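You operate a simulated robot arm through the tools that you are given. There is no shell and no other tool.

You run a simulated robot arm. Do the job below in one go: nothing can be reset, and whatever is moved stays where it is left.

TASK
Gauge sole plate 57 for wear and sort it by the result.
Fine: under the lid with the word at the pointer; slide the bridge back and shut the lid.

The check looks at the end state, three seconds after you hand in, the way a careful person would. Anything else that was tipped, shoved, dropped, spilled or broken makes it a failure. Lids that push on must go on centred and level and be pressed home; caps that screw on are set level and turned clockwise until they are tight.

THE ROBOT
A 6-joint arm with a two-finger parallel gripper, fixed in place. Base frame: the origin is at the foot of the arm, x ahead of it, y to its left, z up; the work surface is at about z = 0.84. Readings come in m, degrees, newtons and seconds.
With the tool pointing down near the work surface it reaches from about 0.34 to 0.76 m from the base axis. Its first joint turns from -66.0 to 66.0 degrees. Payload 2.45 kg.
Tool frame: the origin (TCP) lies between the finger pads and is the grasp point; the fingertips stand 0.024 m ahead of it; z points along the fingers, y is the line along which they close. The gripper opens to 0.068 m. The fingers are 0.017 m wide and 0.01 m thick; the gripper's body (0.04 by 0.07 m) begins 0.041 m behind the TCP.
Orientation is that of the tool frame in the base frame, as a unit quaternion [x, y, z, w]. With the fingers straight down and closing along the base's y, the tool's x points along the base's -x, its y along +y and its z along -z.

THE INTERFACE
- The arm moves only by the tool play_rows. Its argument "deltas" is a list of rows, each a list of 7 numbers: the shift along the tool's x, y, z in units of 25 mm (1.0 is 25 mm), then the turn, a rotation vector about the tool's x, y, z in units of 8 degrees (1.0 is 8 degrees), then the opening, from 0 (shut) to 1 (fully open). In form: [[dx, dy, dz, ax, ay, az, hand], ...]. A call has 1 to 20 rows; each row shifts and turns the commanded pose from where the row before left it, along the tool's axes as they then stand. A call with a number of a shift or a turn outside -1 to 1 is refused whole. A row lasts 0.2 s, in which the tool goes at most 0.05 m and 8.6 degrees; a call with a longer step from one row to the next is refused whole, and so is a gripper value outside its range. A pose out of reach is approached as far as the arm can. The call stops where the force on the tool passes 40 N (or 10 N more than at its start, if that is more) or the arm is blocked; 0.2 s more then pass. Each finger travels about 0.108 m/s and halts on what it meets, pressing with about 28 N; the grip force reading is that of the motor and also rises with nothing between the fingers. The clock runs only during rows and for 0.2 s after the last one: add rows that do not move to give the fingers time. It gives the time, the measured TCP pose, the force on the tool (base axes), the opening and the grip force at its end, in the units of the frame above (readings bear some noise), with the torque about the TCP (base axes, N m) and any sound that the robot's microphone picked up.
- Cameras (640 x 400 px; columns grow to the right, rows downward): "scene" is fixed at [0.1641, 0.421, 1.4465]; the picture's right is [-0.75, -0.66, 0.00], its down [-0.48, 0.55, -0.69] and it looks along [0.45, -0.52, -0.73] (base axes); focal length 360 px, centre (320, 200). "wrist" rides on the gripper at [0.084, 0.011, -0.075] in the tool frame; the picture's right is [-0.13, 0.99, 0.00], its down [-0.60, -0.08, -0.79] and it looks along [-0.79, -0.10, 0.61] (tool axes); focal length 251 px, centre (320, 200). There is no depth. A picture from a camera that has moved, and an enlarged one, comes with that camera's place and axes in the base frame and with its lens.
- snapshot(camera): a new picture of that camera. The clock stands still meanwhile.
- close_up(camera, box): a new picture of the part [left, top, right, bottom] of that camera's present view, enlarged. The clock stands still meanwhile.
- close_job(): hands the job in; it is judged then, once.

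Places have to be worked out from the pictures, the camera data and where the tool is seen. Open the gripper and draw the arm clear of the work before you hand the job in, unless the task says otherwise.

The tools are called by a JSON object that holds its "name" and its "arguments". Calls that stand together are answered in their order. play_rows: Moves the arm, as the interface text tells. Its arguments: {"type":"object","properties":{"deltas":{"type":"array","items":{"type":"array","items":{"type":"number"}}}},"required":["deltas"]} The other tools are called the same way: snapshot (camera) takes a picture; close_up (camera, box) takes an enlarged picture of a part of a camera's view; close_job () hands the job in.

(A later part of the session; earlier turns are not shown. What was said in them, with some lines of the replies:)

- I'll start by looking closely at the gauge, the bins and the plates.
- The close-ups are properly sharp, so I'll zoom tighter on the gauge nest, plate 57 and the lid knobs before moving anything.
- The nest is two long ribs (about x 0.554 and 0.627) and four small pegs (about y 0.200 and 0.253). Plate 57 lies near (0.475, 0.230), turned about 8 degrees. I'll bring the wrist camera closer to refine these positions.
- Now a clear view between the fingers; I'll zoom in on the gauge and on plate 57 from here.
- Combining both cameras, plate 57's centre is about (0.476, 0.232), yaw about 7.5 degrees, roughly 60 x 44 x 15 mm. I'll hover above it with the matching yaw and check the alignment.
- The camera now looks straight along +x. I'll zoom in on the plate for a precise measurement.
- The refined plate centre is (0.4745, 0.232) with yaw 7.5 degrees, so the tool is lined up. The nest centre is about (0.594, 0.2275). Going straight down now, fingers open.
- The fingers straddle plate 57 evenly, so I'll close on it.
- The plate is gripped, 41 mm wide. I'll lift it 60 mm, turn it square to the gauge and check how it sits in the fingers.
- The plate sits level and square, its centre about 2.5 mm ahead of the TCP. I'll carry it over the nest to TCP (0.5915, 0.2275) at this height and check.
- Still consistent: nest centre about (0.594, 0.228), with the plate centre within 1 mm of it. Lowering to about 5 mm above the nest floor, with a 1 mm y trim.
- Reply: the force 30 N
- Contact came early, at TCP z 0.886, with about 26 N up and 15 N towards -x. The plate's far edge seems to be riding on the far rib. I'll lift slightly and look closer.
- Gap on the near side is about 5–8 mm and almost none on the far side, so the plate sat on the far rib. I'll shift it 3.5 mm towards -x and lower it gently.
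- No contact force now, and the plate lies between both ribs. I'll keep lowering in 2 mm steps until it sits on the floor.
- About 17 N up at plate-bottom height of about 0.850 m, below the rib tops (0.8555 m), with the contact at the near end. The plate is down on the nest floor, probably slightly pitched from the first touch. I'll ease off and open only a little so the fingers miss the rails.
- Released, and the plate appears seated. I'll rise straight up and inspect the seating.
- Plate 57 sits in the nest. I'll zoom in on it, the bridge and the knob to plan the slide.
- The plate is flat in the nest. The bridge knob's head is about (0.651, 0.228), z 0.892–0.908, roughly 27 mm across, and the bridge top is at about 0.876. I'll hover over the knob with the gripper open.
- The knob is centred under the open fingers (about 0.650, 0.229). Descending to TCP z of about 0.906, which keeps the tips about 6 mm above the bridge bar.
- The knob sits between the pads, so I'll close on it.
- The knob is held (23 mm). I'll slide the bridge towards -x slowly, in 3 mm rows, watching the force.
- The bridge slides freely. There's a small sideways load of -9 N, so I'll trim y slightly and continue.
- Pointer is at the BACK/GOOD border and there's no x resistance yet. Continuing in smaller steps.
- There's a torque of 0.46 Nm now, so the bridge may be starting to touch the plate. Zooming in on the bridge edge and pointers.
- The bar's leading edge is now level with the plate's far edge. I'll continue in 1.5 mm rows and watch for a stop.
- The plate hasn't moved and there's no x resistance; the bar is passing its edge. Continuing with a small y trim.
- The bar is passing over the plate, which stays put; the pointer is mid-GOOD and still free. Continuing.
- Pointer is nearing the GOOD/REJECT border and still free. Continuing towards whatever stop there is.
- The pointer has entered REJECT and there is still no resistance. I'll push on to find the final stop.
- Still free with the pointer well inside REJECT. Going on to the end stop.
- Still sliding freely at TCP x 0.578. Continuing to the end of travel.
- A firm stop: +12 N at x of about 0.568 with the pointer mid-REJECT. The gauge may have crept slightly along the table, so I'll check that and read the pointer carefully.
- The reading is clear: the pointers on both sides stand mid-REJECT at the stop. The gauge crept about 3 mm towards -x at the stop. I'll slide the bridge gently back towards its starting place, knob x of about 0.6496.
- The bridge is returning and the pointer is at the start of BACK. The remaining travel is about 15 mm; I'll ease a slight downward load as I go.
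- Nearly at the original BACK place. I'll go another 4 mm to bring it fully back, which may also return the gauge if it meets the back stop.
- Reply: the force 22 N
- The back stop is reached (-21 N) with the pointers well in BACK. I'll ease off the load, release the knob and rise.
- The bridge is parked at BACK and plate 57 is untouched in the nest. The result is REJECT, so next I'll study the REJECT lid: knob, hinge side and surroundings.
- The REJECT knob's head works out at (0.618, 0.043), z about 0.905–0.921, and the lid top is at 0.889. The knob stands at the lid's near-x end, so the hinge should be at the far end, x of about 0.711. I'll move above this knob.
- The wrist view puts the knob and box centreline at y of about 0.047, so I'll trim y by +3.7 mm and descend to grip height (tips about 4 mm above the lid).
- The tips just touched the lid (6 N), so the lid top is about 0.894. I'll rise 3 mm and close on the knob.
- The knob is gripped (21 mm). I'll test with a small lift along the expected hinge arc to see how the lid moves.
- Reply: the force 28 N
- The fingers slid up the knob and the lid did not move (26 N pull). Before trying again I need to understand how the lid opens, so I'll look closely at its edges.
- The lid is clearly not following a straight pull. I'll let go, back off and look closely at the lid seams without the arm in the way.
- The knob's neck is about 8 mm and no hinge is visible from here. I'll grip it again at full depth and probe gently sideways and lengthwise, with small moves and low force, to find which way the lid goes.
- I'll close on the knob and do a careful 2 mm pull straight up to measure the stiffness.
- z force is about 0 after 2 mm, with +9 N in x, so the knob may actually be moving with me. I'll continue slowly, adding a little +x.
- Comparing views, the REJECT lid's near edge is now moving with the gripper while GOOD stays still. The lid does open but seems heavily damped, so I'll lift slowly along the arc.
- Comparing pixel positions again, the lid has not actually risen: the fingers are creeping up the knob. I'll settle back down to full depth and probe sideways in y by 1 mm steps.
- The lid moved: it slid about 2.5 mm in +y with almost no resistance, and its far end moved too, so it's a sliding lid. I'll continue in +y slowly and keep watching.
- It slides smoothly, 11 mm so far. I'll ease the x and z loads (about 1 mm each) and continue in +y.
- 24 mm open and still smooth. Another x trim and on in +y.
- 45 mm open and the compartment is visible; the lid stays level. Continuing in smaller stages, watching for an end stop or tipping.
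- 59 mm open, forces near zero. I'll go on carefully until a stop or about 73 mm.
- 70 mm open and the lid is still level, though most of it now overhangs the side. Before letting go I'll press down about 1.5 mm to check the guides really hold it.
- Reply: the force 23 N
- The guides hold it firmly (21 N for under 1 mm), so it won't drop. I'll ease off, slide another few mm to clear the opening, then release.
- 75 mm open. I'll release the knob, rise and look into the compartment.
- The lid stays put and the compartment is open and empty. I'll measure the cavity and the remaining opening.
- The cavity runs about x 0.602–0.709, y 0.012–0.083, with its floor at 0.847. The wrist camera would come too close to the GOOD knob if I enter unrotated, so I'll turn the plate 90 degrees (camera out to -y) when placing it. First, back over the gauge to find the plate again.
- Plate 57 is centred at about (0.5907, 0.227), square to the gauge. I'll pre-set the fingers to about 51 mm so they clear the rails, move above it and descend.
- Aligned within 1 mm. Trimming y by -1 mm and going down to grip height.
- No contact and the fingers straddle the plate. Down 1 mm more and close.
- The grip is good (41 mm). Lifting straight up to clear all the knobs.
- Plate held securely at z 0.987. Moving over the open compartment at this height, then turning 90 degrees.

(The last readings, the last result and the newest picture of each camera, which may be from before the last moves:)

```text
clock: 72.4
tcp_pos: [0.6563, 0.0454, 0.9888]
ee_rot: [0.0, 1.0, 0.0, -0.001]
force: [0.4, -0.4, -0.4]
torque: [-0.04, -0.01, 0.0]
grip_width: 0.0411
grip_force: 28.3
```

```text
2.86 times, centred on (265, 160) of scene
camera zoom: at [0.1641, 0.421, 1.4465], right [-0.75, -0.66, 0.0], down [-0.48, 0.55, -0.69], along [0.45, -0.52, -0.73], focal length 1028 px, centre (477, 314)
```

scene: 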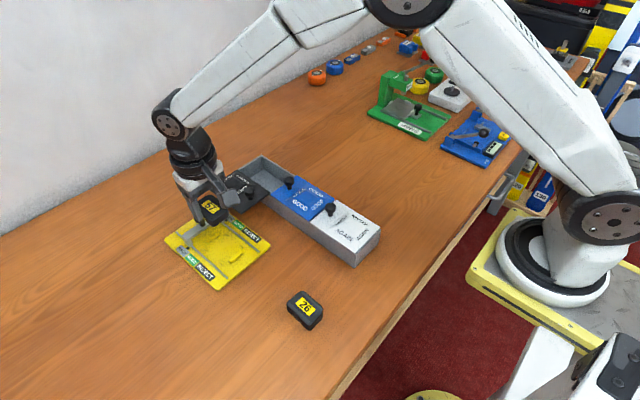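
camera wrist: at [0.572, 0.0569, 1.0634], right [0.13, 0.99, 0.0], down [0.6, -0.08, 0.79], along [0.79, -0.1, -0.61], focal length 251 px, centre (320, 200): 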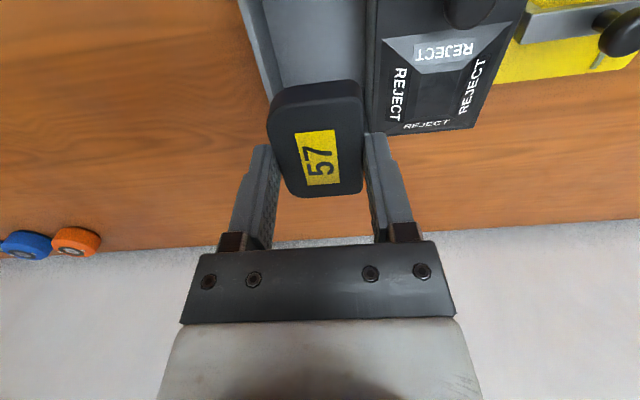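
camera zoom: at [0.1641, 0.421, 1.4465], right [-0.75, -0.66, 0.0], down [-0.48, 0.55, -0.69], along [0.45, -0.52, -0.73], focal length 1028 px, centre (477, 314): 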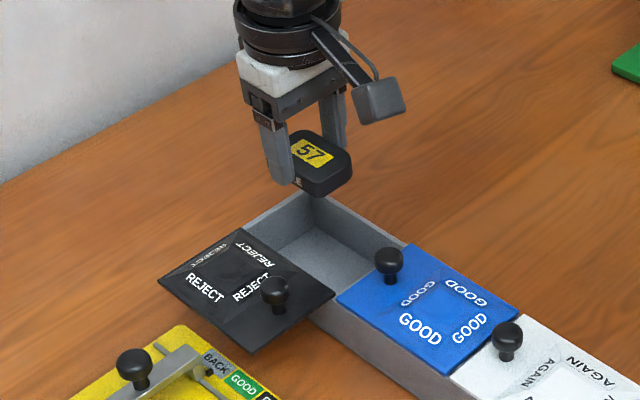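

Over the open compartment. Now turning 90 degrees in 8-degree steps at this safe height.

{"name": "play_rows", "arguments": {"deltas": [[0, 0, 0, 0, 0, -0.6, 0], [0, 0, 0, 0, 0, -1, 0], [0, 0, 0, 0, 0, -1, 0], [0, 0, 0, 0, 0, -1, 0], [0, 0, 0, 0, 0, -1, 0], [0, 0, 0, 0, 0, -1, 0], [0, 0, 0, 0, 0, -1, 0], [0, 0, 0, 0, 0, -1, 0], [0, 0, 0, 0, 0, -1, 0], [0, 0, 0, 0, 0, -1, 0], [0, 0, 0, 0, 0, -1, 0], [0, 0, 0, 0, 0, -0.65, 0], [0, 0, 0, 0, 0, 0, 0]]}}

{"name": "snapshot", "arguments": {"camera": "wrist"}}

{"name": "close_up", "arguments": {"camera": "scene", "box": [190, 90, 340, 230]}}

```text
clock: 75.2
tcp_pos: [0.6562, 0.0456, 0.9885]
ee_rot: [0.707, -0.707, 0.001, 0.0]
force: [0.3, 0.1, -0.5]
torque: [0.01, 0.01, 0.01]
grip_width: 0.0411
grip_force: 27.9
```

```text
taken
camera wrist: at [0.645, -0.0373, 1.0629], right [-0.99, 0.13, 0.0], down [0.08, 0.6, 0.79], along [0.1, 0.79, -0.61], focal length 251 px, centre (320, 200)
```

wrist: 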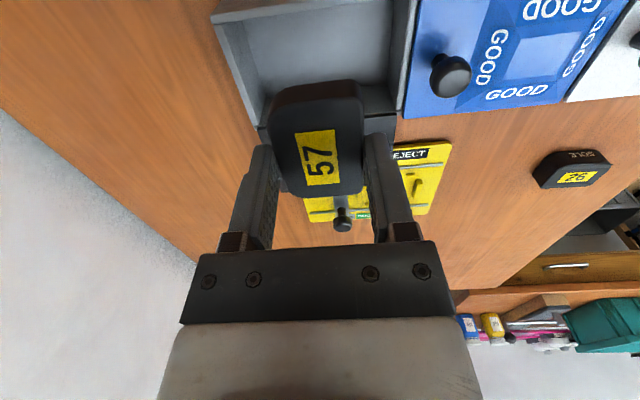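

```text
2.86 times, centred on (265, 160) of scene
camera zoom: at [0.1641, 0.421, 1.4465], right [-0.75, -0.66, 0.0], down [-0.48, 0.55, -0.69], along [0.45, -0.52, -0.73], focal length 1028 px, centre (477, 314)
```

zoom: 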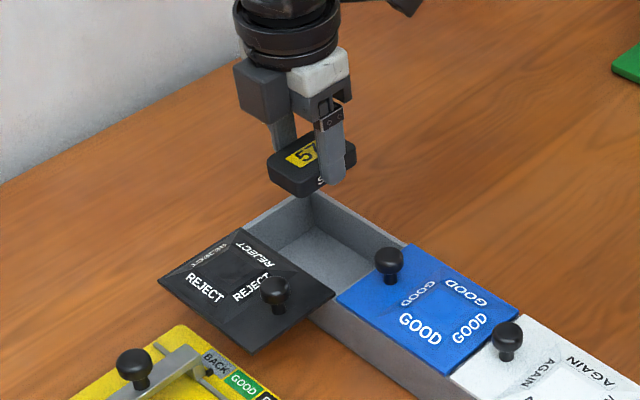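

Turned exactly 90 degrees. I'll zoom in to check the plate against the cavity walls before lowering.

{"name": "close_up", "arguments": {"camera": "wrist", "box": [200, 0, 430, 210]}}

{"name": "close_up", "arguments": {"camera": "scene", "box": [235, 125, 315, 200]}}

```text
1.90 times, centred on (315, 105) of wrist
camera zoom: at [0.645, -0.0373, 1.0629], right [-0.99, 0.13, 0.0], down [0.08, 0.6, 0.79], along [0.1, 0.79, -0.61], focal length 479 px, centre (330, 381)
```

zoom: 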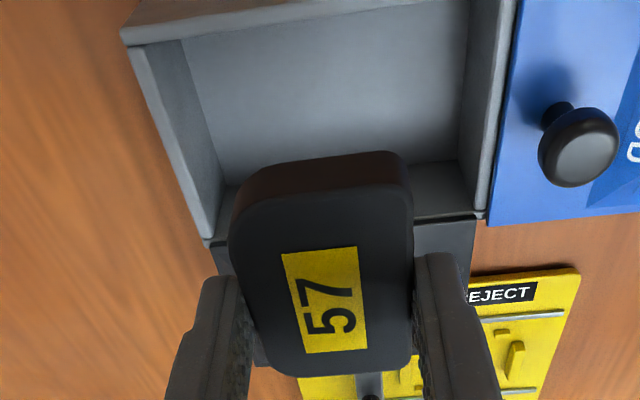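

```text
5.33 times, centred on (275, 162) of scene
camera zoom: at [0.1641, 0.421, 1.4465], right [-0.75, -0.66, 0.0], down [-0.48, 0.55, -0.69], along [0.45, -0.52, -0.73], focal length 1918 px, centre (560, 400)
```

zoom: 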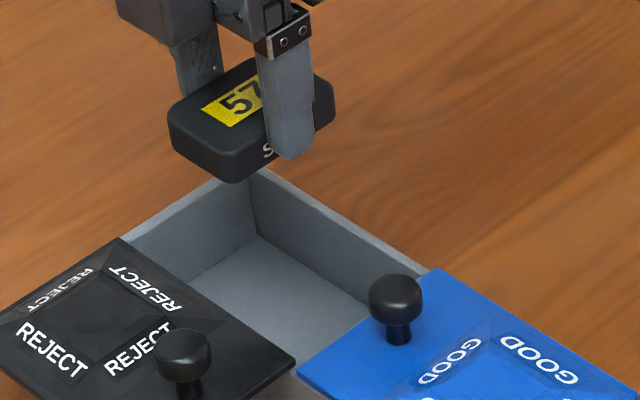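

Clearances look fine: the plate spans y 0.017–0.077 inside a cavity of about 0.012–0.083, and x is centred. Lowering most of the way with a +1 mm y trim.

{"name": "play_rows", "arguments": {"deltas": [[-0.04, 0, 0.6, 0, 0, 0, 0], [0, 0, 0.9, 0, 0, 0, 0], [0, 0, 0.9, 0, 0, 0, 0], [0, 0, 0.7, 0, 0, 0, 0], [0, 0, 0.4, 0, 0, 0, 0], [0, 0, 0, 0, 0, 0, 0]]}}

{"name": "snapshot", "arguments": {"camera": "wrist"}}

{"name": "close_up", "arguments": {"camera": "scene", "box": [215, 115, 325, 205]}}

```text
clock: 76.6
tcp_pos: [0.6561, 0.0473, 0.9004]
ee_rot: [0.707, -0.707, -0.001, -0.001]
force: [-0.2, 0.7, -0.1]
torque: [0.04, 0.0, -0.02]
grip_width: 0.0412
grip_force: 27.9
```

```text
taken
camera wrist: at [0.6447, -0.0362, 0.9758], right [-0.99, 0.13, 0.0], down [0.08, 0.6, 0.79], along [0.1, 0.79, -0.61], focal length 251 px, centre (320, 200)
```

wrist: 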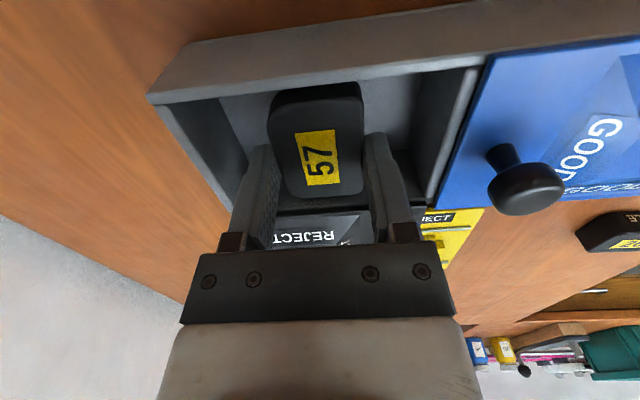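

```text
4.44 times, centred on (270, 160) of scene
camera zoom: at [0.1641, 0.421, 1.4465], right [-0.75, -0.66, 0.0], down [-0.48, 0.55, -0.69], along [0.45, -0.52, -0.73], focal length 1598 px, centre (542, 378)
```

zoom: 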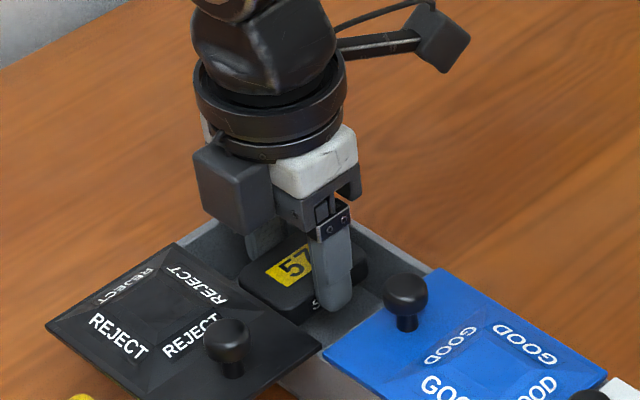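

The plate is entering the compartment without contact, and the housing on the gripper's far side clears the lid. Lowering the last 20 mm slowly.

{"name": "play_rows", "arguments": {"deltas": [[0, 0, 0.3, 0, 0, 0, 0], [0, 0, 0.25, 0, 0, 0, 0], [0, 0, 0.15, 0, 0, 0, 0], [0, 0, 0.08, 0, 0, 0, 0], [0, 0, 0, 0, 0, 0, 0]]}}

{"name": "snapshot", "arguments": {"camera": "wrist"}}

{"name": "close_up", "arguments": {"camera": "scene", "box": [215, 115, 325, 205]}}

```text
clock: 77.8
tcp_pos: [0.6561, 0.0471, 0.881]
ee_rot: [0.707, -0.707, 0.0, 0.0]
force: [0.5, 1.0, -0.9]
torque: [0.02, 0.0, 0.0]
grip_width: 0.0411
grip_force: 27.8
```

```text
taken
camera wrist: at [0.6445, -0.0364, 0.9557], right [-0.99, 0.13, 0.0], down [0.08, 0.6, 0.79], along [0.1, 0.79, -0.61], focal length 251 px, centre (320, 200)
```

wrist: 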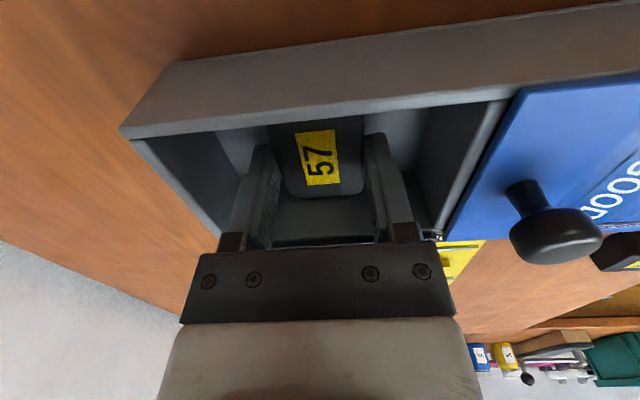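

```text
4.44 times, centred on (270, 160) of scene
camera zoom: at [0.1641, 0.421, 1.4465], right [-0.75, -0.66, 0.0], down [-0.48, 0.55, -0.69], along [0.45, -0.52, -0.73], focal length 1598 px, centre (542, 378)
```

zoom: 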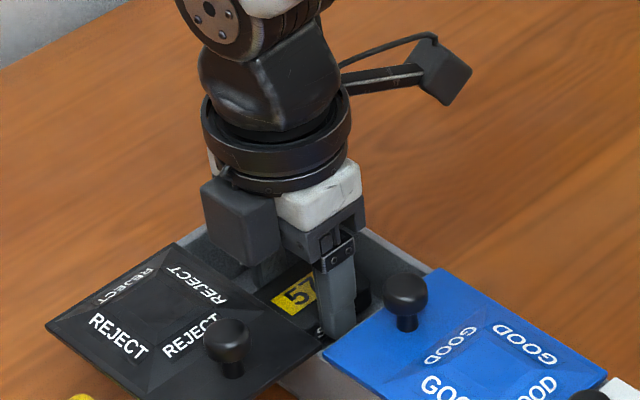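

No contact yet at TCP z 0.881; continuing in 1.5 mm steps until it touches the floor.

{"name": "play_rows", "arguments": {"deltas": [[0, 0, 0.06, 0, 0, 0, 0], [0, 0, 0.06, 0, 0, 0, 0], [0, 0, 0, 0, 0, 0, 0]]}}

```text
clock: 78.6
tcp_pos: [0.6565, 0.048, 0.8794]
ee_rot: [-0.707, 0.707, -0.001, 0.0]
force: [0.4, 0.5, -0.8]
torque: [0.03, -0.03, 0.03]
grip_width: 0.0409
grip_force: 28.3
```

{"name": "play_rows", "arguments": {"deltas": [[0, 0, 0.06, 0, 0, 0, 0], [0, 0, 0.06, 0, 0, 0, 0], [0, 0, 0, 0, 0, 0, 0]]}}

{"name": "snapshot", "arguments": {"camera": "wrist"}}

```text
clock: 79.4
tcp_pos: [0.6558, 0.0468, 0.8756]
ee_rot: [0.707, -0.707, 0.0, 0.0]
force: [-3.4, 0.9, 4.4]
torque: [0.01, 0.05, 0.0]
grip_width: 0.0415
grip_force: 27.9
```

```text
taken
camera wrist: at [0.6448, -0.0361, 0.9502], right [-0.99, 0.13, 0.0], down [0.08, 0.6, 0.79], along [0.1, 0.79, -0.61], focal length 251 px, centre (320, 200)
```

wrist: 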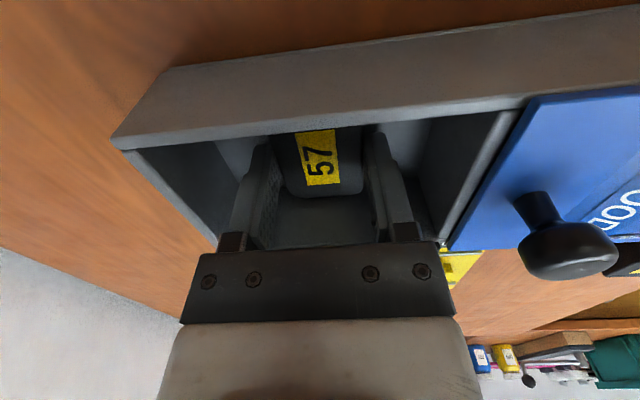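

Light floor contact (4 N) at TCP z 0.8755, so the plate is down. Opening the fingers and rising straight up.

{"name": "play_rows", "arguments": {"deltas": [[0, 0, 0, 0, 0, 0, 0.7], [0, 0, 0, 0, 0, 0, 0.8], [0, 0, 0, 0, 0, 0, 0.8], [0, 0, -0.4, 0, 0, 0, 0.8], [0, 0, -0.8, 0, 0, 0, 0.8], [0, 0, -1, 0, 0, 0, 0.8], [0, 0, -1, 0, 0, 0, 0.8], [0, 0, -1, 0, 0, 0, 0.8], [0, 0, -0.4, 0, 0, 0, 0.8], [0, 0, 0, 0, 0, 0, 0.8]]}}

{"name": "snapshot", "arguments": {"camera": "wrist"}}

{"name": "close_up", "arguments": {"camera": "scene", "box": [215, 115, 325, 205]}}

```text
clock: 81.6
tcp_pos: [0.6556, 0.0473, 0.9915]
ee_rot: [-0.707, 0.707, 0.001, 0.0]
force: [0.3, -0.6, 0.1]
torque: [0.01, 0.0, 0.04]
grip_width: 0.0545
grip_force: 0.2
```

```text
taken
camera wrist: at [0.6437, -0.0362, 1.0655], right [-0.99, 0.13, 0.0], down [0.08, 0.6, 0.79], along [0.1, 0.79, -0.61], focal length 251 px, centre (320, 200)
```

wrist: 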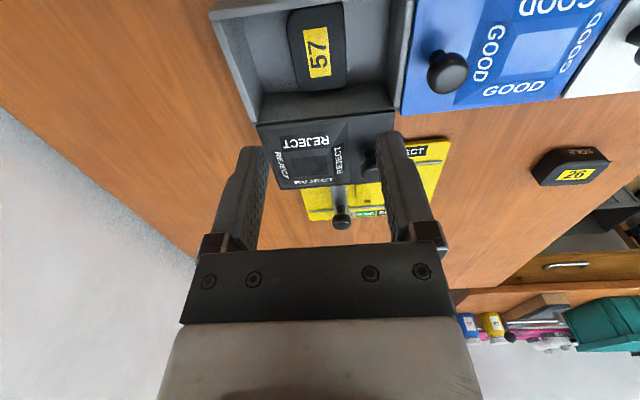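

```text
4.44 times, centred on (270, 160) of scene
camera zoom: at [0.1641, 0.421, 1.4465], right [-0.75, -0.66, 0.0], down [-0.48, 0.55, -0.69], along [0.45, -0.52, -0.73], focal length 1598 px, centre (542, 378)
```

zoom: 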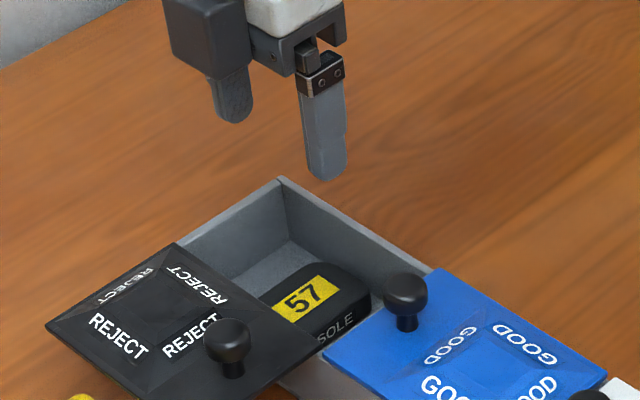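

Plate 57 lies flat in the REJECT compartment. Now I'll turn back to the normal yaw and go above the REJECT lid's knob, last held at (0.6193, 0.123).

{"name": "play_rows", "arguments": {"deltas": [[0, 0, 0, 0, 0, 0.6, 1], [0, 0, 0, 0, 0, 1, 1], [0, 0, 0, 0, 0, 1, 1], [0, 0, 0, 0, 0, 1, 1], [0, 0, 0, 0, 0, 1, 1], [0, 0, 0, 0, 0, 1, 1], [0, 0, 0, 0, 0, 1, 1], [0, 0, 0, 0, 0, 1, 1], [0, 0, 0, 0, 0, 1, 1], [0, 0, 0, 0, 0, 1, 1], [0, 0, 0, 0, 0, 1, 1], [0, 0, 0, 0, 0, 0.65, 1], [0.35, 0.75, 0, 0, 0, 0, 1], [0.36, 0.75, 0, 0, 0, 0, 1], [0.36, 0.75, 0, 0, 0, 0, 1], [0.35, 0.75, 0, 0, 0, 0, 1], [0, 0, 0, 0, 0, 0, 1]]}}

{"name": "snapshot", "arguments": {"camera": "wrist"}}

{"name": "close_up", "arguments": {"camera": "scene", "box": [180, 115, 330, 235]}}

```text
clock: 85.2
tcp_pos: [0.6199, 0.1229, 0.9896]
ee_rot: [0.0, 1.0, 0.0, 0.0]
force: [0.0, -0.7, 0.4]
torque: [0.05, 0.0, -0.02]
grip_width: 0.068
grip_force: 0.1
```

```text
taken
camera wrist: at [0.536, 0.1345, 1.0644], right [0.13, 0.99, 0.0], down [0.6, -0.08, 0.79], along [0.79, -0.1, -0.61], focal length 251 px, centre (320, 200)
```

wrist: 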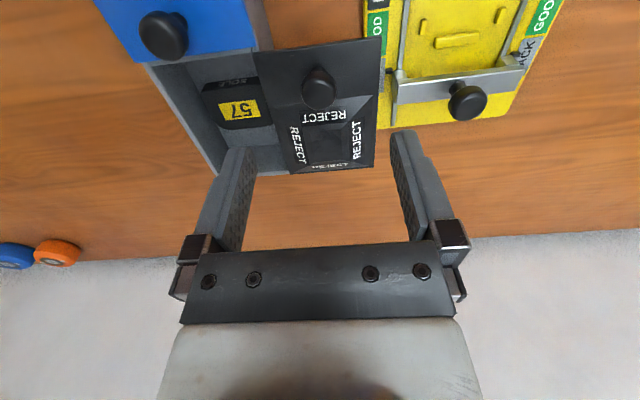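

```text
3.33 times, centred on (255, 175) of scene
camera zoom: at [0.1641, 0.421, 1.4465], right [-0.75, -0.66, 0.0], down [-0.48, 0.55, -0.69], along [0.45, -0.52, -0.73], focal length 1199 px, centre (537, 283)
```

zoom: 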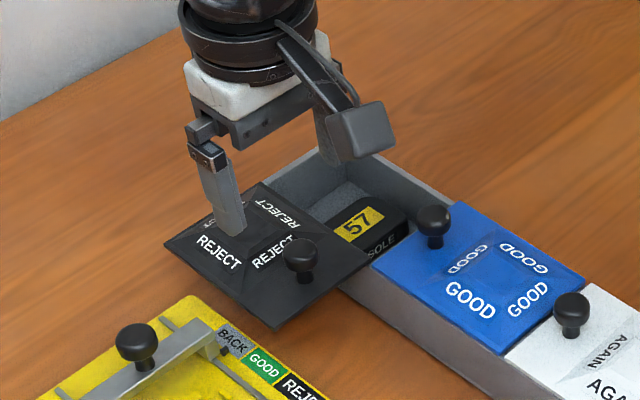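

Centred over the lid knob. Descending to the same grip height and closing.

{"name": "play_rows", "arguments": {"deltas": [[0.02, -0.01, 0.6, 0, 0, 0, 1], [0, 0, 0.9, 0, 0, 0, 1], [0, 0, 0.8, 0, 0, 0, 1], [0, 0, 0.4, 0, 0, 0, 1], [0, 0, 0, 0, 0, 0, 1], [0, 0, 0, 0, 0, 0, 0.5], [0, 0, 0, 0, 0, 0, 0], [0, 0, 0, 0, 0, 0, 0], [0, 0, 0, 0, 0, 0, 0]]}}

{"name": "snapshot", "arguments": {"camera": "wrist"}}

```text
clock: 87.2
tcp_pos: [0.6199, 0.1237, 0.9226]
ee_rot: [0.0, 1.0, 0.0, -0.001]
force: [1.7, -3.5, 0.8]
torque: [-0.04, -0.07, 0.02]
grip_width: 0.0214
grip_force: 28.4
```

```text
taken
camera wrist: at [0.5356, 0.135, 0.9965], right [0.13, 0.99, 0.0], down [0.6, -0.08, 0.79], along [0.79, -0.1, -0.61], focal length 251 px, centre (320, 200)
```

wrist: 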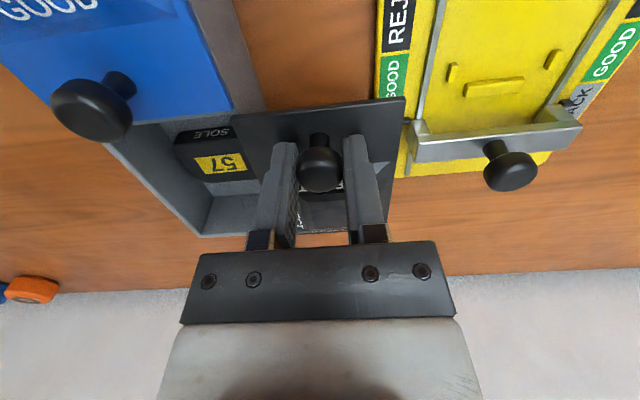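

The knob is held. Sliding the lid back in -y at a steady 4 mm per row.

{"name": "play_rows", "arguments": {"deltas": [[0, -0.1, 0, 0, 0, 0, 0], [0, -0.16, 0, 0, 0, 0, 0], [0, -0.16, 0, 0, 0, 0, 0], [0, -0.16, 0, 0, 0, 0, 0], [0, -0.16, 0, 0, 0, 0, 0], [0, -0.16, 0, 0, 0, 0, 0], [0, -0.16, 0, 0, 0, 0, 0], [0, -0.16, 0, 0, 0, 0, 0], [0, -0.16, 0, 0, 0, 0, 0], [0, -0.16, 0, 0, 0, 0, 0], [0, 0, 0, 0, 0, 0, 0]]}}

{"name": "snapshot", "arguments": {"camera": "wrist"}}

{"name": "close_up", "arguments": {"camera": "scene", "box": [200, 130, 330, 230]}}

```text
clock: 89.6
tcp_pos: [0.6201, 0.0837, 0.9227]
ee_rot: [-0.001, 1.0, 0.0, -0.001]
force: [6.2, 0.3, 0.7]
torque: [0.01, -0.24, 0.01]
grip_width: 0.0216
grip_force: 28.2
```

```text
taken
camera wrist: at [0.5355, 0.0957, 0.997], right [0.13, 0.99, 0.0], down [0.61, -0.08, 0.79], along [0.79, -0.1, -0.61], focal length 251 px, centre (320, 200)
```

wrist: 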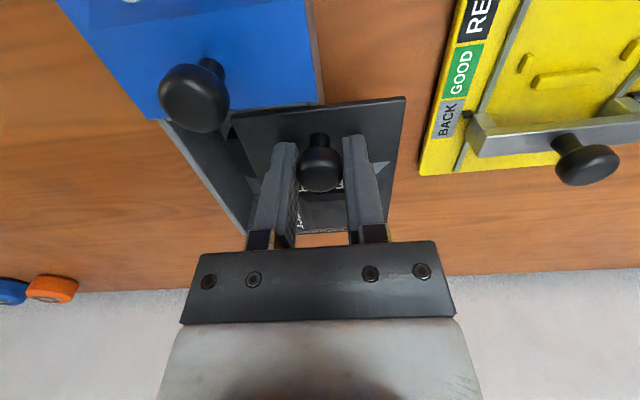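

```text
4.00 times, centred on (265, 180) of scene
camera zoom: at [0.1647, 0.4211, 1.4464], right [-0.75, -0.66, 0.0], down [-0.48, 0.55, -0.69], along [0.45, -0.52, -0.73], focal length 1439 px, centre (540, 280)
```

zoom: 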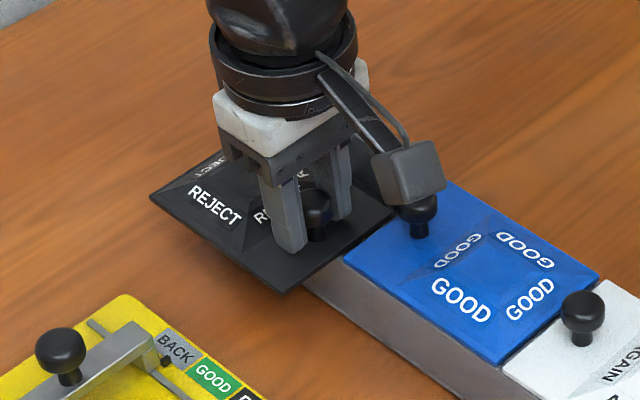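

Sliding smoothly, about 37 mm left. Continuing.

{"name": "play_rows", "arguments": {"deltas": [[-0.02, -0.12, 0, 0, 0, 0, 0], [0, -0.16, 0, 0, 0, 0, 0], [0, -0.16, 0, 0, 0, 0, 0], [0, -0.16, 0, 0, 0, 0, 0], [0, -0.16, 0, 0, 0, 0, 0], [0, -0.16, 0, 0, 0, 0, 0], [0, -0.16, 0, 0, 0, 0, 0], [0, -0.16, 0, 0, 0, 0, 0], [0, 0, 0, 0, 0, 0, 0]]}}

{"name": "snapshot", "arguments": {"camera": "wrist"}}

{"name": "close_up", "arguments": {"camera": "scene", "box": [230, 145, 310, 205]}}

```text
clock: 91.6
tcp_pos: [0.6204, 0.0522, 0.9224]
ee_rot: [0.001, 1.0, -0.001, -0.001]
force: [-2.1, 0.5, -0.2]
torque: [0.0, 0.18, 0.02]
grip_width: 0.021
grip_force: 28.1
```

```text
taken
camera wrist: at [0.5353, 0.0639, 0.997], right [0.13, 0.99, 0.0], down [0.61, -0.08, 0.79], along [0.79, -0.1, -0.61], focal length 251 px, centre (320, 200)
```

wrist: 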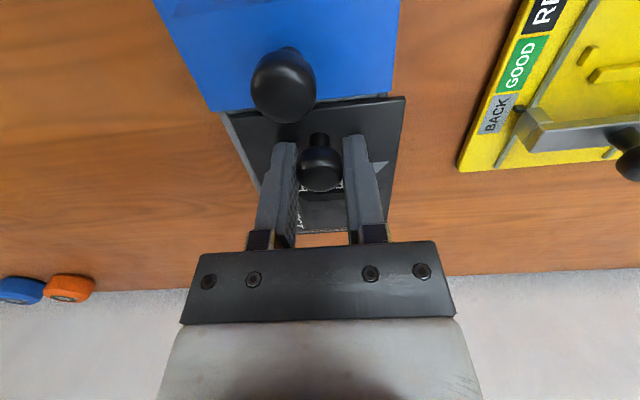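

```text
6.67 times, centred on (270, 175) of scene
camera zoom: at [0.1644, 0.4211, 1.4464], right [-0.75, -0.66, 0.0], down [-0.48, 0.55, -0.69], along [0.45, -0.52, -0.73], focal length 2398 px, centre (653, 367)
```

zoom: 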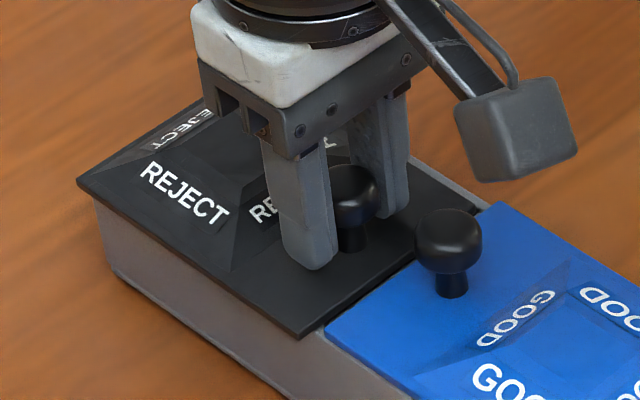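

About 5.5 mm remain. Going in 1.5 mm steps, watching for the closing stop.

{"name": "play_rows", "arguments": {"deltas": [[0, -0.06, 0, 0, 0, 0, 0], [0, -0.06, 0, 0, 0, 0, 0], [0, -0.06, 0, 0, 0, 0, 0], [0, -0.04, 0, 0, 0, 0, 0], [0, 0, 0, 0, 0, 0, 0]]}}

{"name": "snapshot", "arguments": {"camera": "wrist"}}

{"name": "close_up", "arguments": {"camera": "scene", "box": [250, 150, 330, 210]}}

```text
clock: 92.8
tcp_pos: [0.6208, 0.0469, 0.9227]
ee_rot: [0.0, 1.0, 0.0, -0.001]
force: [-3.8, 0.5, 0.4]
torque: [0.0, -0.1, 0.02]
grip_width: 0.0217
grip_force: 28.5
```

```text
taken
camera wrist: at [0.5354, 0.0586, 0.9972], right [0.13, 0.99, 0.0], down [0.61, -0.08, 0.79], along [0.78, -0.1, -0.61], focal length 251 px, centre (320, 200)
```

wrist: 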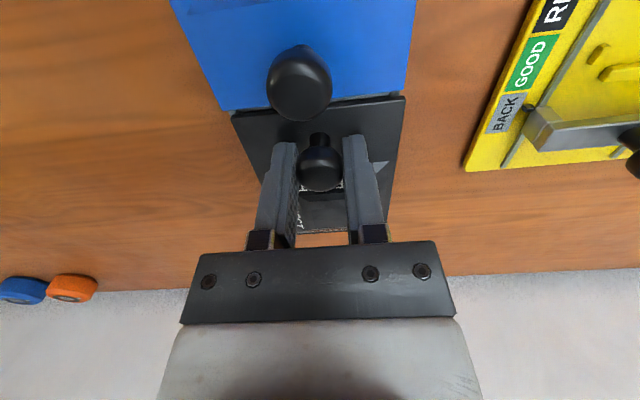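

```text
6.67 times, centred on (290, 180) of scene
camera zoom: at [0.1644, 0.4211, 1.4464], right [-0.75, -0.66, 0.0], down [-0.48, 0.55, -0.69], along [0.45, -0.52, -0.73], focal length 2398 px, centre (520, 333)
```

zoom: 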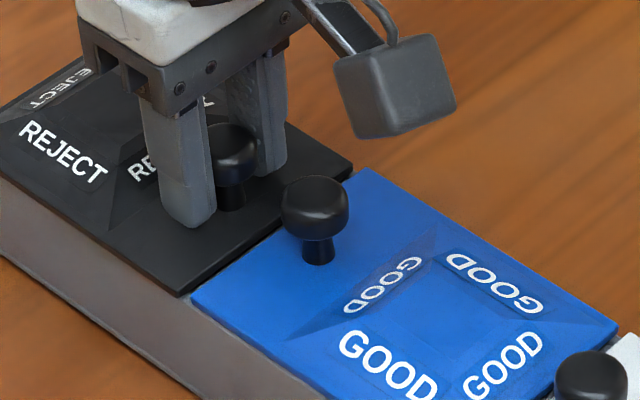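

The knob is back at its original y (0.0476) and the lid's edges line up as at the start. I'll nudge 1 mm more to confirm it rests against the closed stop.

{"name": "play_rows", "arguments": {"deltas": [[0, -0.04, 0, 0, 0, 0, 0], [0, 0, 0, 0, 0, 0, 0]]}}

{"name": "close_up", "arguments": {"camera": "scene", "box": [250, 150, 330, 210]}}

{"name": "close_up", "arguments": {"camera": "wrist", "box": [220, 60, 420, 230]}}

```text
clock: 93.4
tcp_pos: [0.6194, 0.046, 0.9229]
ee_rot: [0.0, 1.0, 0.0, -0.001]
force: [-7.1, 0.5, 0.7]
torque: [0.04, 0.37, -0.01]
grip_width: 0.0211
grip_force: 28.1
```

```text
6.67 times, centred on (290, 180) of scene
camera zoom: at [0.1642, 0.421, 1.4464], right [-0.75, -0.66, 0.0], down [-0.48, 0.55, -0.69], along [0.45, -0.52, -0.73], focal length 2398 px, centre (520, 333)
```

zoom: 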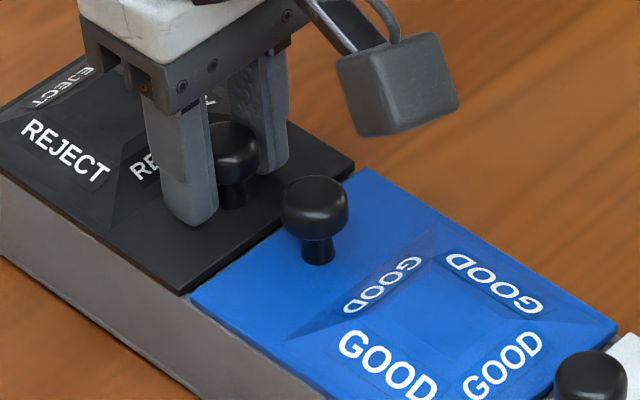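

```text
2.35 times, centred on (320, 145) of wrist
camera zoom: at [0.5353, 0.0576, 0.9972], right [0.13, 0.99, 0.0], down [0.61, -0.08, 0.79], along [0.79, -0.1, -0.61], focal length 592 px, centre (320, 329)
```

zoom: 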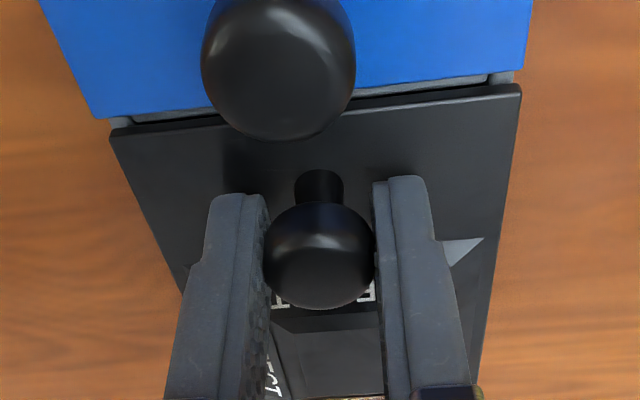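

No stop felt within 1 mm; it still slides freely. I'll compare the lid-edge alignment with my earlier picture of the closed state, using the same zoom box.

{"name": "close_up", "arguments": {"camera": "scene", "box": [265, 165, 315, 210]}}

{"name": "close_up", "arguments": {"camera": "scene", "box": [230, 145, 290, 200]}}

```text
8.89 times, centred on (290, 188) of scene
camera zoom: at [0.1642, 0.421, 1.4464], right [-0.75, -0.66, 0.0], down [-0.48, 0.55, -0.69], along [0.45, -0.52, -0.73], focal length 3197 px, centre (587, 311)
```

zoom: 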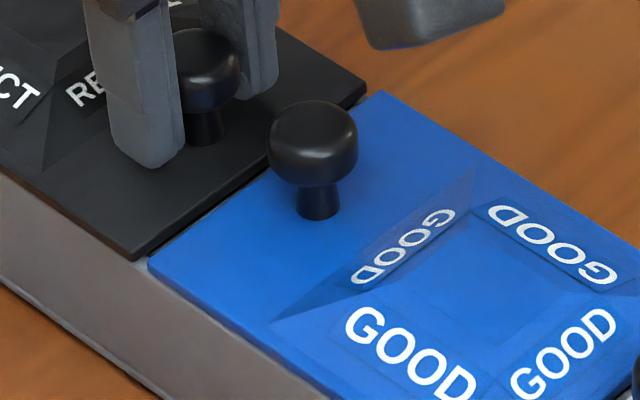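

```text
7.27 times, centred on (260, 172) of scene
camera zoom: at [0.1642, 0.421, 1.4464], right [-0.75, -0.66, 0.0], down [-0.48, 0.55, -0.69], along [0.45, -0.52, -0.73], focal length 2616 px, centre (756, 400)
```

zoom: 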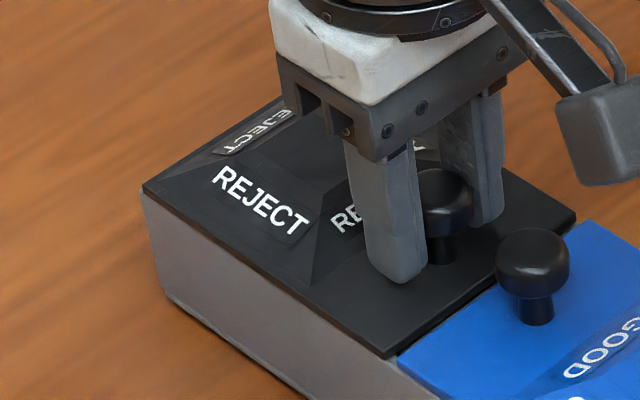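

Compared with the original closed picture the lid is now about 1.3 mm too far in -y. I'll bring it back by 1.3 mm and compare again.

{"name": "play_rows", "arguments": {"deltas": [[0, 0.052, 0, 0, 0, 0, 0], [0, 0, 0, 0, 0, 0, 0], [0, 0, 0, 0, 0, 0, 0]]}}

{"name": "close_up", "arguments": {"camera": "scene", "box": [230, 145, 290, 200]}}

```text
clock: 94.2
tcp_pos: [0.6196, 0.0486, 0.9222]
ee_rot: [0.0, 1.0, 0.0, -0.001]
force: [-9.4, -0.4, -0.3]
torque: [0.02, 0.12, -0.03]
grip_width: 0.0215
grip_force: 27.7
```

```text
7.27 times, centred on (260, 172) of scene
camera zoom: at [0.1641, 0.421, 1.4465], right [-0.75, -0.66, 0.0], down [-0.48, 0.55, -0.69], along [0.45, -0.52, -0.73], focal length 2616 px, centre (756, 400)
```

zoom: 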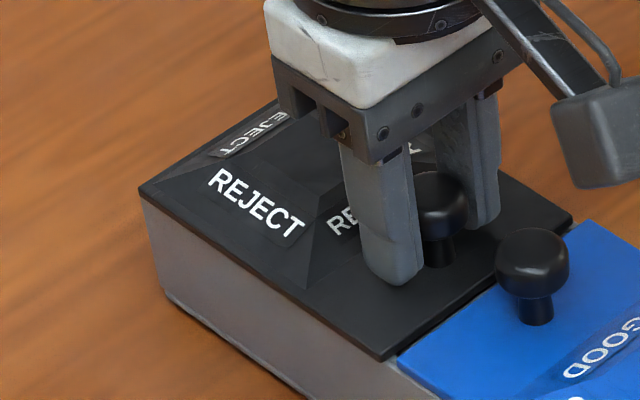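

The lid now matches the original closed picture within half a millimetre. Relieving the small x load, then releasing the knob and rising.

{"name": "play_rows", "arguments": {"deltas": [[0.03, -0.01, 0, 0, 0, 0, 0], [0, 0, 0, 0, 0, 0, 0], [0, 0, 0, 0, 0, 0, 0.5], [0, 0, 0, 0, 0, 0, 1], [0, 0, 0, 0, 0, 0, 1], [0, 0, -0.5, 0, 0, 0, 1], [0, 0, -0.9, 0, 0, 0, 1], [0, 0, -1, 0, 0, 0, 1], [0, 0, -1, 0, 0, 0, 1], [0.8, 0, -0.6, 0, 0, 0, 1], [1, 0, 0, 0, 0, 0, 1], [1, 0, 0, 0, 0, 0, 1], [1, 0, 0, 0, 0, 0, 1], [1, 0, 0, 0, 0, 0, 1], [0, 0, 0, 0, 0, 0, 1]]}}

{"name": "snapshot", "arguments": {"camera": "wrist"}}

{"name": "close_up", "arguments": {"camera": "scene", "box": [230, 145, 290, 200]}}

{"name": "close_up", "arguments": {"camera": "scene", "box": [150, 130, 400, 330]}}

```text
clock: 97.4
tcp_pos: [0.4992, 0.0468, 1.0229]
ee_rot: [0.001, 1.0, 0.0, 0.0]
force: [0.9, -0.1, 0.5]
torque: [-0.01, 0.01, -0.04]
grip_width: 0.0681
grip_force: 0.1
```

```text
taken
camera wrist: at [0.4148, 0.0585, 1.0971], right [0.13, 0.99, 0.0], down [0.6, -0.08, 0.79], along [0.79, -0.1, -0.61], focal length 251 px, centre (320, 200)
```

wrist: 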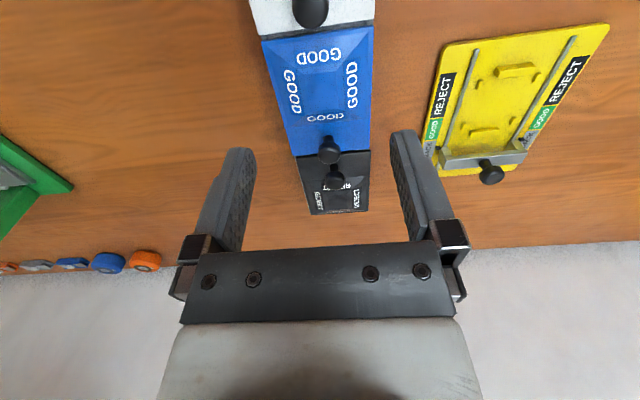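

```text
7.27 times, centred on (260, 172) of scene
camera zoom: at [0.1641, 0.421, 1.4465], right [-0.75, -0.66, 0.0], down [-0.48, 0.55, -0.69], along [0.45, -0.52, -0.73], focal length 2616 px, centre (756, 400)
```

zoom: 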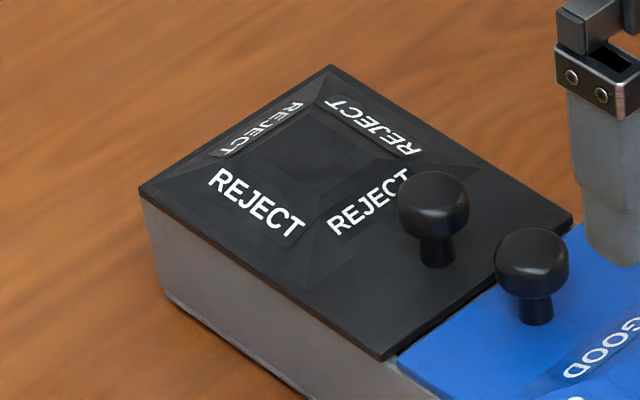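

```text
2.00 times, centred on (275, 230) of scene
camera zoom: at [0.1641, 0.421, 1.4465], right [-0.75, -0.66, 0.0], down [-0.48, 0.55, -0.69], along [0.45, -0.52, -0.73], focal length 719 px, centre (410, 140)
```

zoom: 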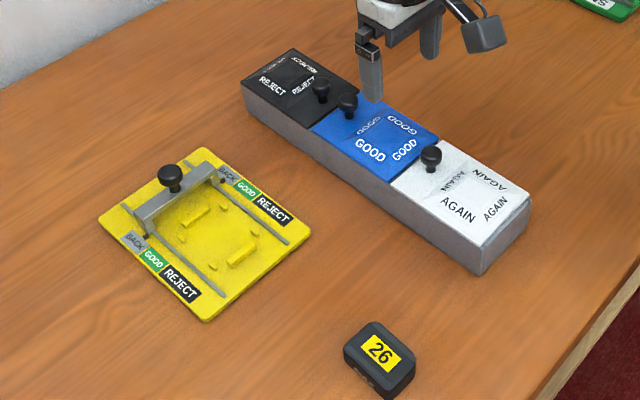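

Everything matches: the REJECT lid is shut as at the start, the bridge is at BACK, plate 26 is untouched and 57 is inside. I'll draw the arm clear, back towards its starting pose.

{"name": "play_rows", "arguments": {"deltas": [[0.3, 0, -0.9, 0, 0, 0, 1], [0.7, 0.5, -0.95, 0, 0, 0, 1], [0.7, 0.9, -0.95, 0, 0, 0, 1], [0.7, 0.9, -0.95, 0, 0, 0, 1], [0.7, 0.9, -0.95, 0, 0, 0, 1], [0.5, 0.9, 0, 0, 0, 0, 1], [0, 0, 0, 0, 0, 0, 1]]}}

{"name": "snapshot", "arguments": {"camera": "scene"}}

{"name": "close_up", "arguments": {"camera": "scene", "box": [160, 195, 280, 285]}}

{"name": "close_up", "arguments": {"camera": "scene", "box": [220, 140, 400, 280]}}

```text
clock: 99.0
tcp_pos: [0.4095, 0.1509, 1.142]
ee_rot: [0.001, 1.0, 0.0, 0.001]
force: [-1.1, 0.1, 0.7]
torque: [0.0, -0.02, -0.01]
grip_width: 0.0681
grip_force: 0.1
```

```text
taken
```

scene: 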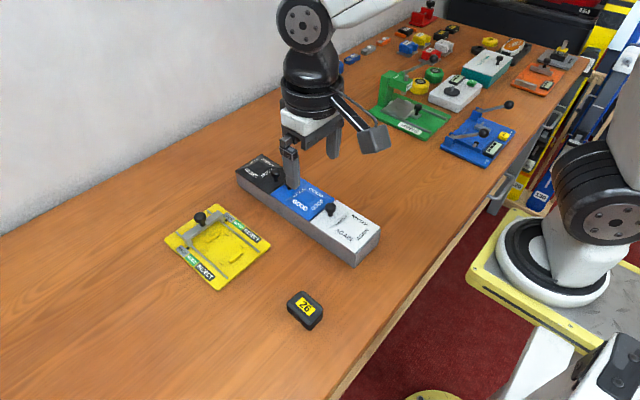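

```text
4.44 times, centred on (220, 240) of scene
camera zoom: at [0.1641, 0.421, 1.4465], right [-0.75, -0.66, 0.0], down [-0.48, 0.55, -0.69], along [0.45, -0.52, -0.73], focal length 1598 px, centre (764, 22)
```

zoom: 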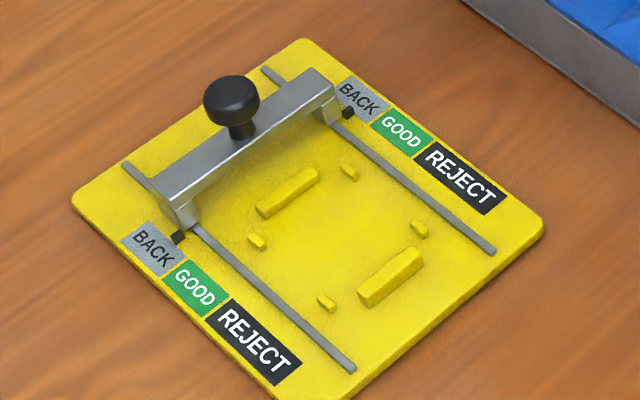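

```text
2.86 times, centred on (310, 210) of scene
camera zoom: at [0.1641, 0.421, 1.4465], right [-0.75, -0.66, 0.0], down [-0.48, 0.55, -0.69], along [0.45, -0.52, -0.73], focal length 1028 px, centre (349, 171)
```

zoom: 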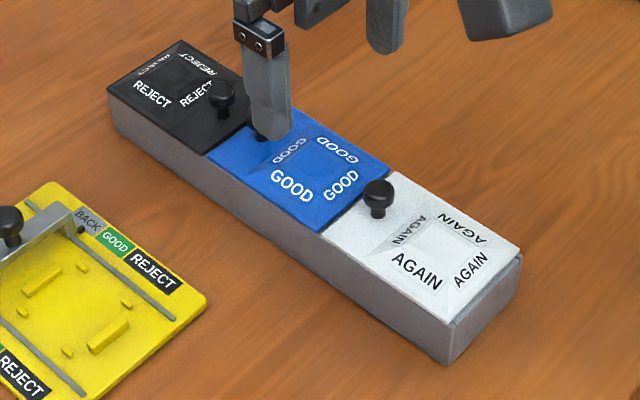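

All in place. One last precise check of the lid's edge alignment with its neighbours before handing in.

{"name": "close_up", "arguments": {"camera": "scene", "box": [256, 176, 286, 200]}}

{"name": "close_up", "arguments": {"camera": "scene", "box": [300, 204, 330, 228]}}

{"name": "close_up", "arguments": {"camera": "wrist", "box": [200, 60, 330, 200]}}

```text
16.00 times, centred on (271, 188) of scene
camera zoom: at [0.1641, 0.421, 1.4465], right [-0.75, -0.66, 0.0], down [-0.48, 0.55, -0.69], along [0.45, -0.52, -0.73], focal length 5754 px, centre (1104, 392)
```

zoom: 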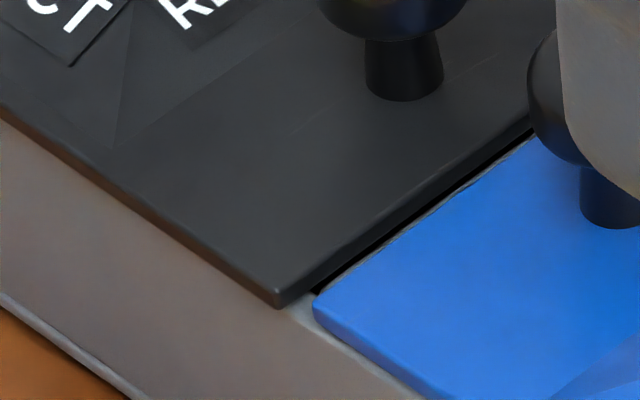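

```text
16.00 times, centred on (315, 216) of scene
camera zoom: at [0.1641, 0.421, 1.4465], right [-0.75, -0.66, 0.0], down [-0.48, 0.55, -0.69], along [0.45, -0.52, -0.73], focal length 5754 px, centre (400, -56)
```

zoom: 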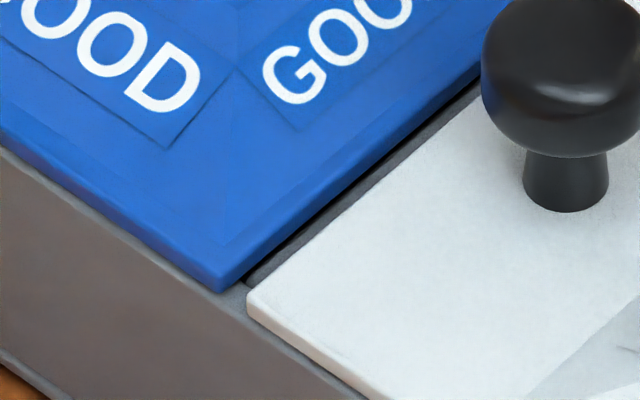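

```text
2.86 times, centred on (265, 130) of wrist
camera zoom: at [0.3246, 0.1631, 1.216], right [0.13, 0.99, 0.0], down [0.6, -0.08, 0.79], along [0.79, -0.1, -0.61], focal length 718 px, centre (477, 400)
```

zoom: 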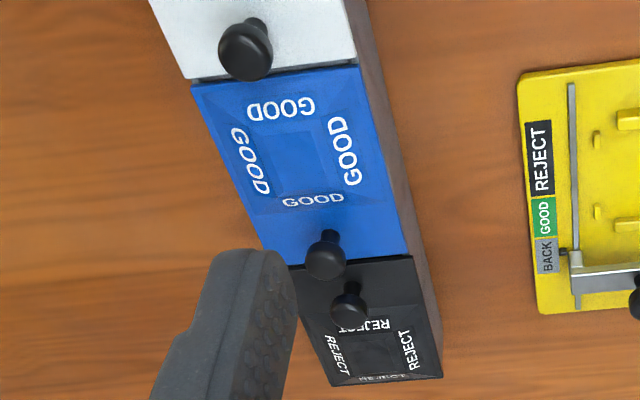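

The job is finished and I'm handing it in. Plate 57 gauged REJECT and lies under the shut REJECT lid, which is flush to within about 1 mm. The bridge is at BACK and the arm is clear with the gripper open. The gauge itself sits about 3 mm from where it started, since it crept when the bridge met its stop; nothing else was moved.

{"name": "close_job", "arguments": {}}

```text
The job is handed in.
```

I gauged sole plate 57 and it came out **REJECT**. The bridge slid right over the plate and stopped with both pointers in the middle of REJECT.

- **Plate 57:** it lies flat in the compartment under the REJECT lid.
- **REJECT lid:** it is a sliding lid, not a hinged one. It is shut to within about 1 mm of where it started. I felt no closing stop, so I lined it up against the starting pictures.
- **Bridge:** it is back against its back stop, with the pointers in BACK.
- **Arm:** the gripper is open and the arm is back near its starting pose, clear of the work.

- **Gauge moved:** it crept about 3 mm towards the robot when the bridge reached its stop, and I left it there.
- **First try at the lid:** I pulled the REJECT knob upward before finding that the lid slides. The fingers slipped and the lid did not move.

Plate 26 and the GOOD and AGAIN lids were not touched.
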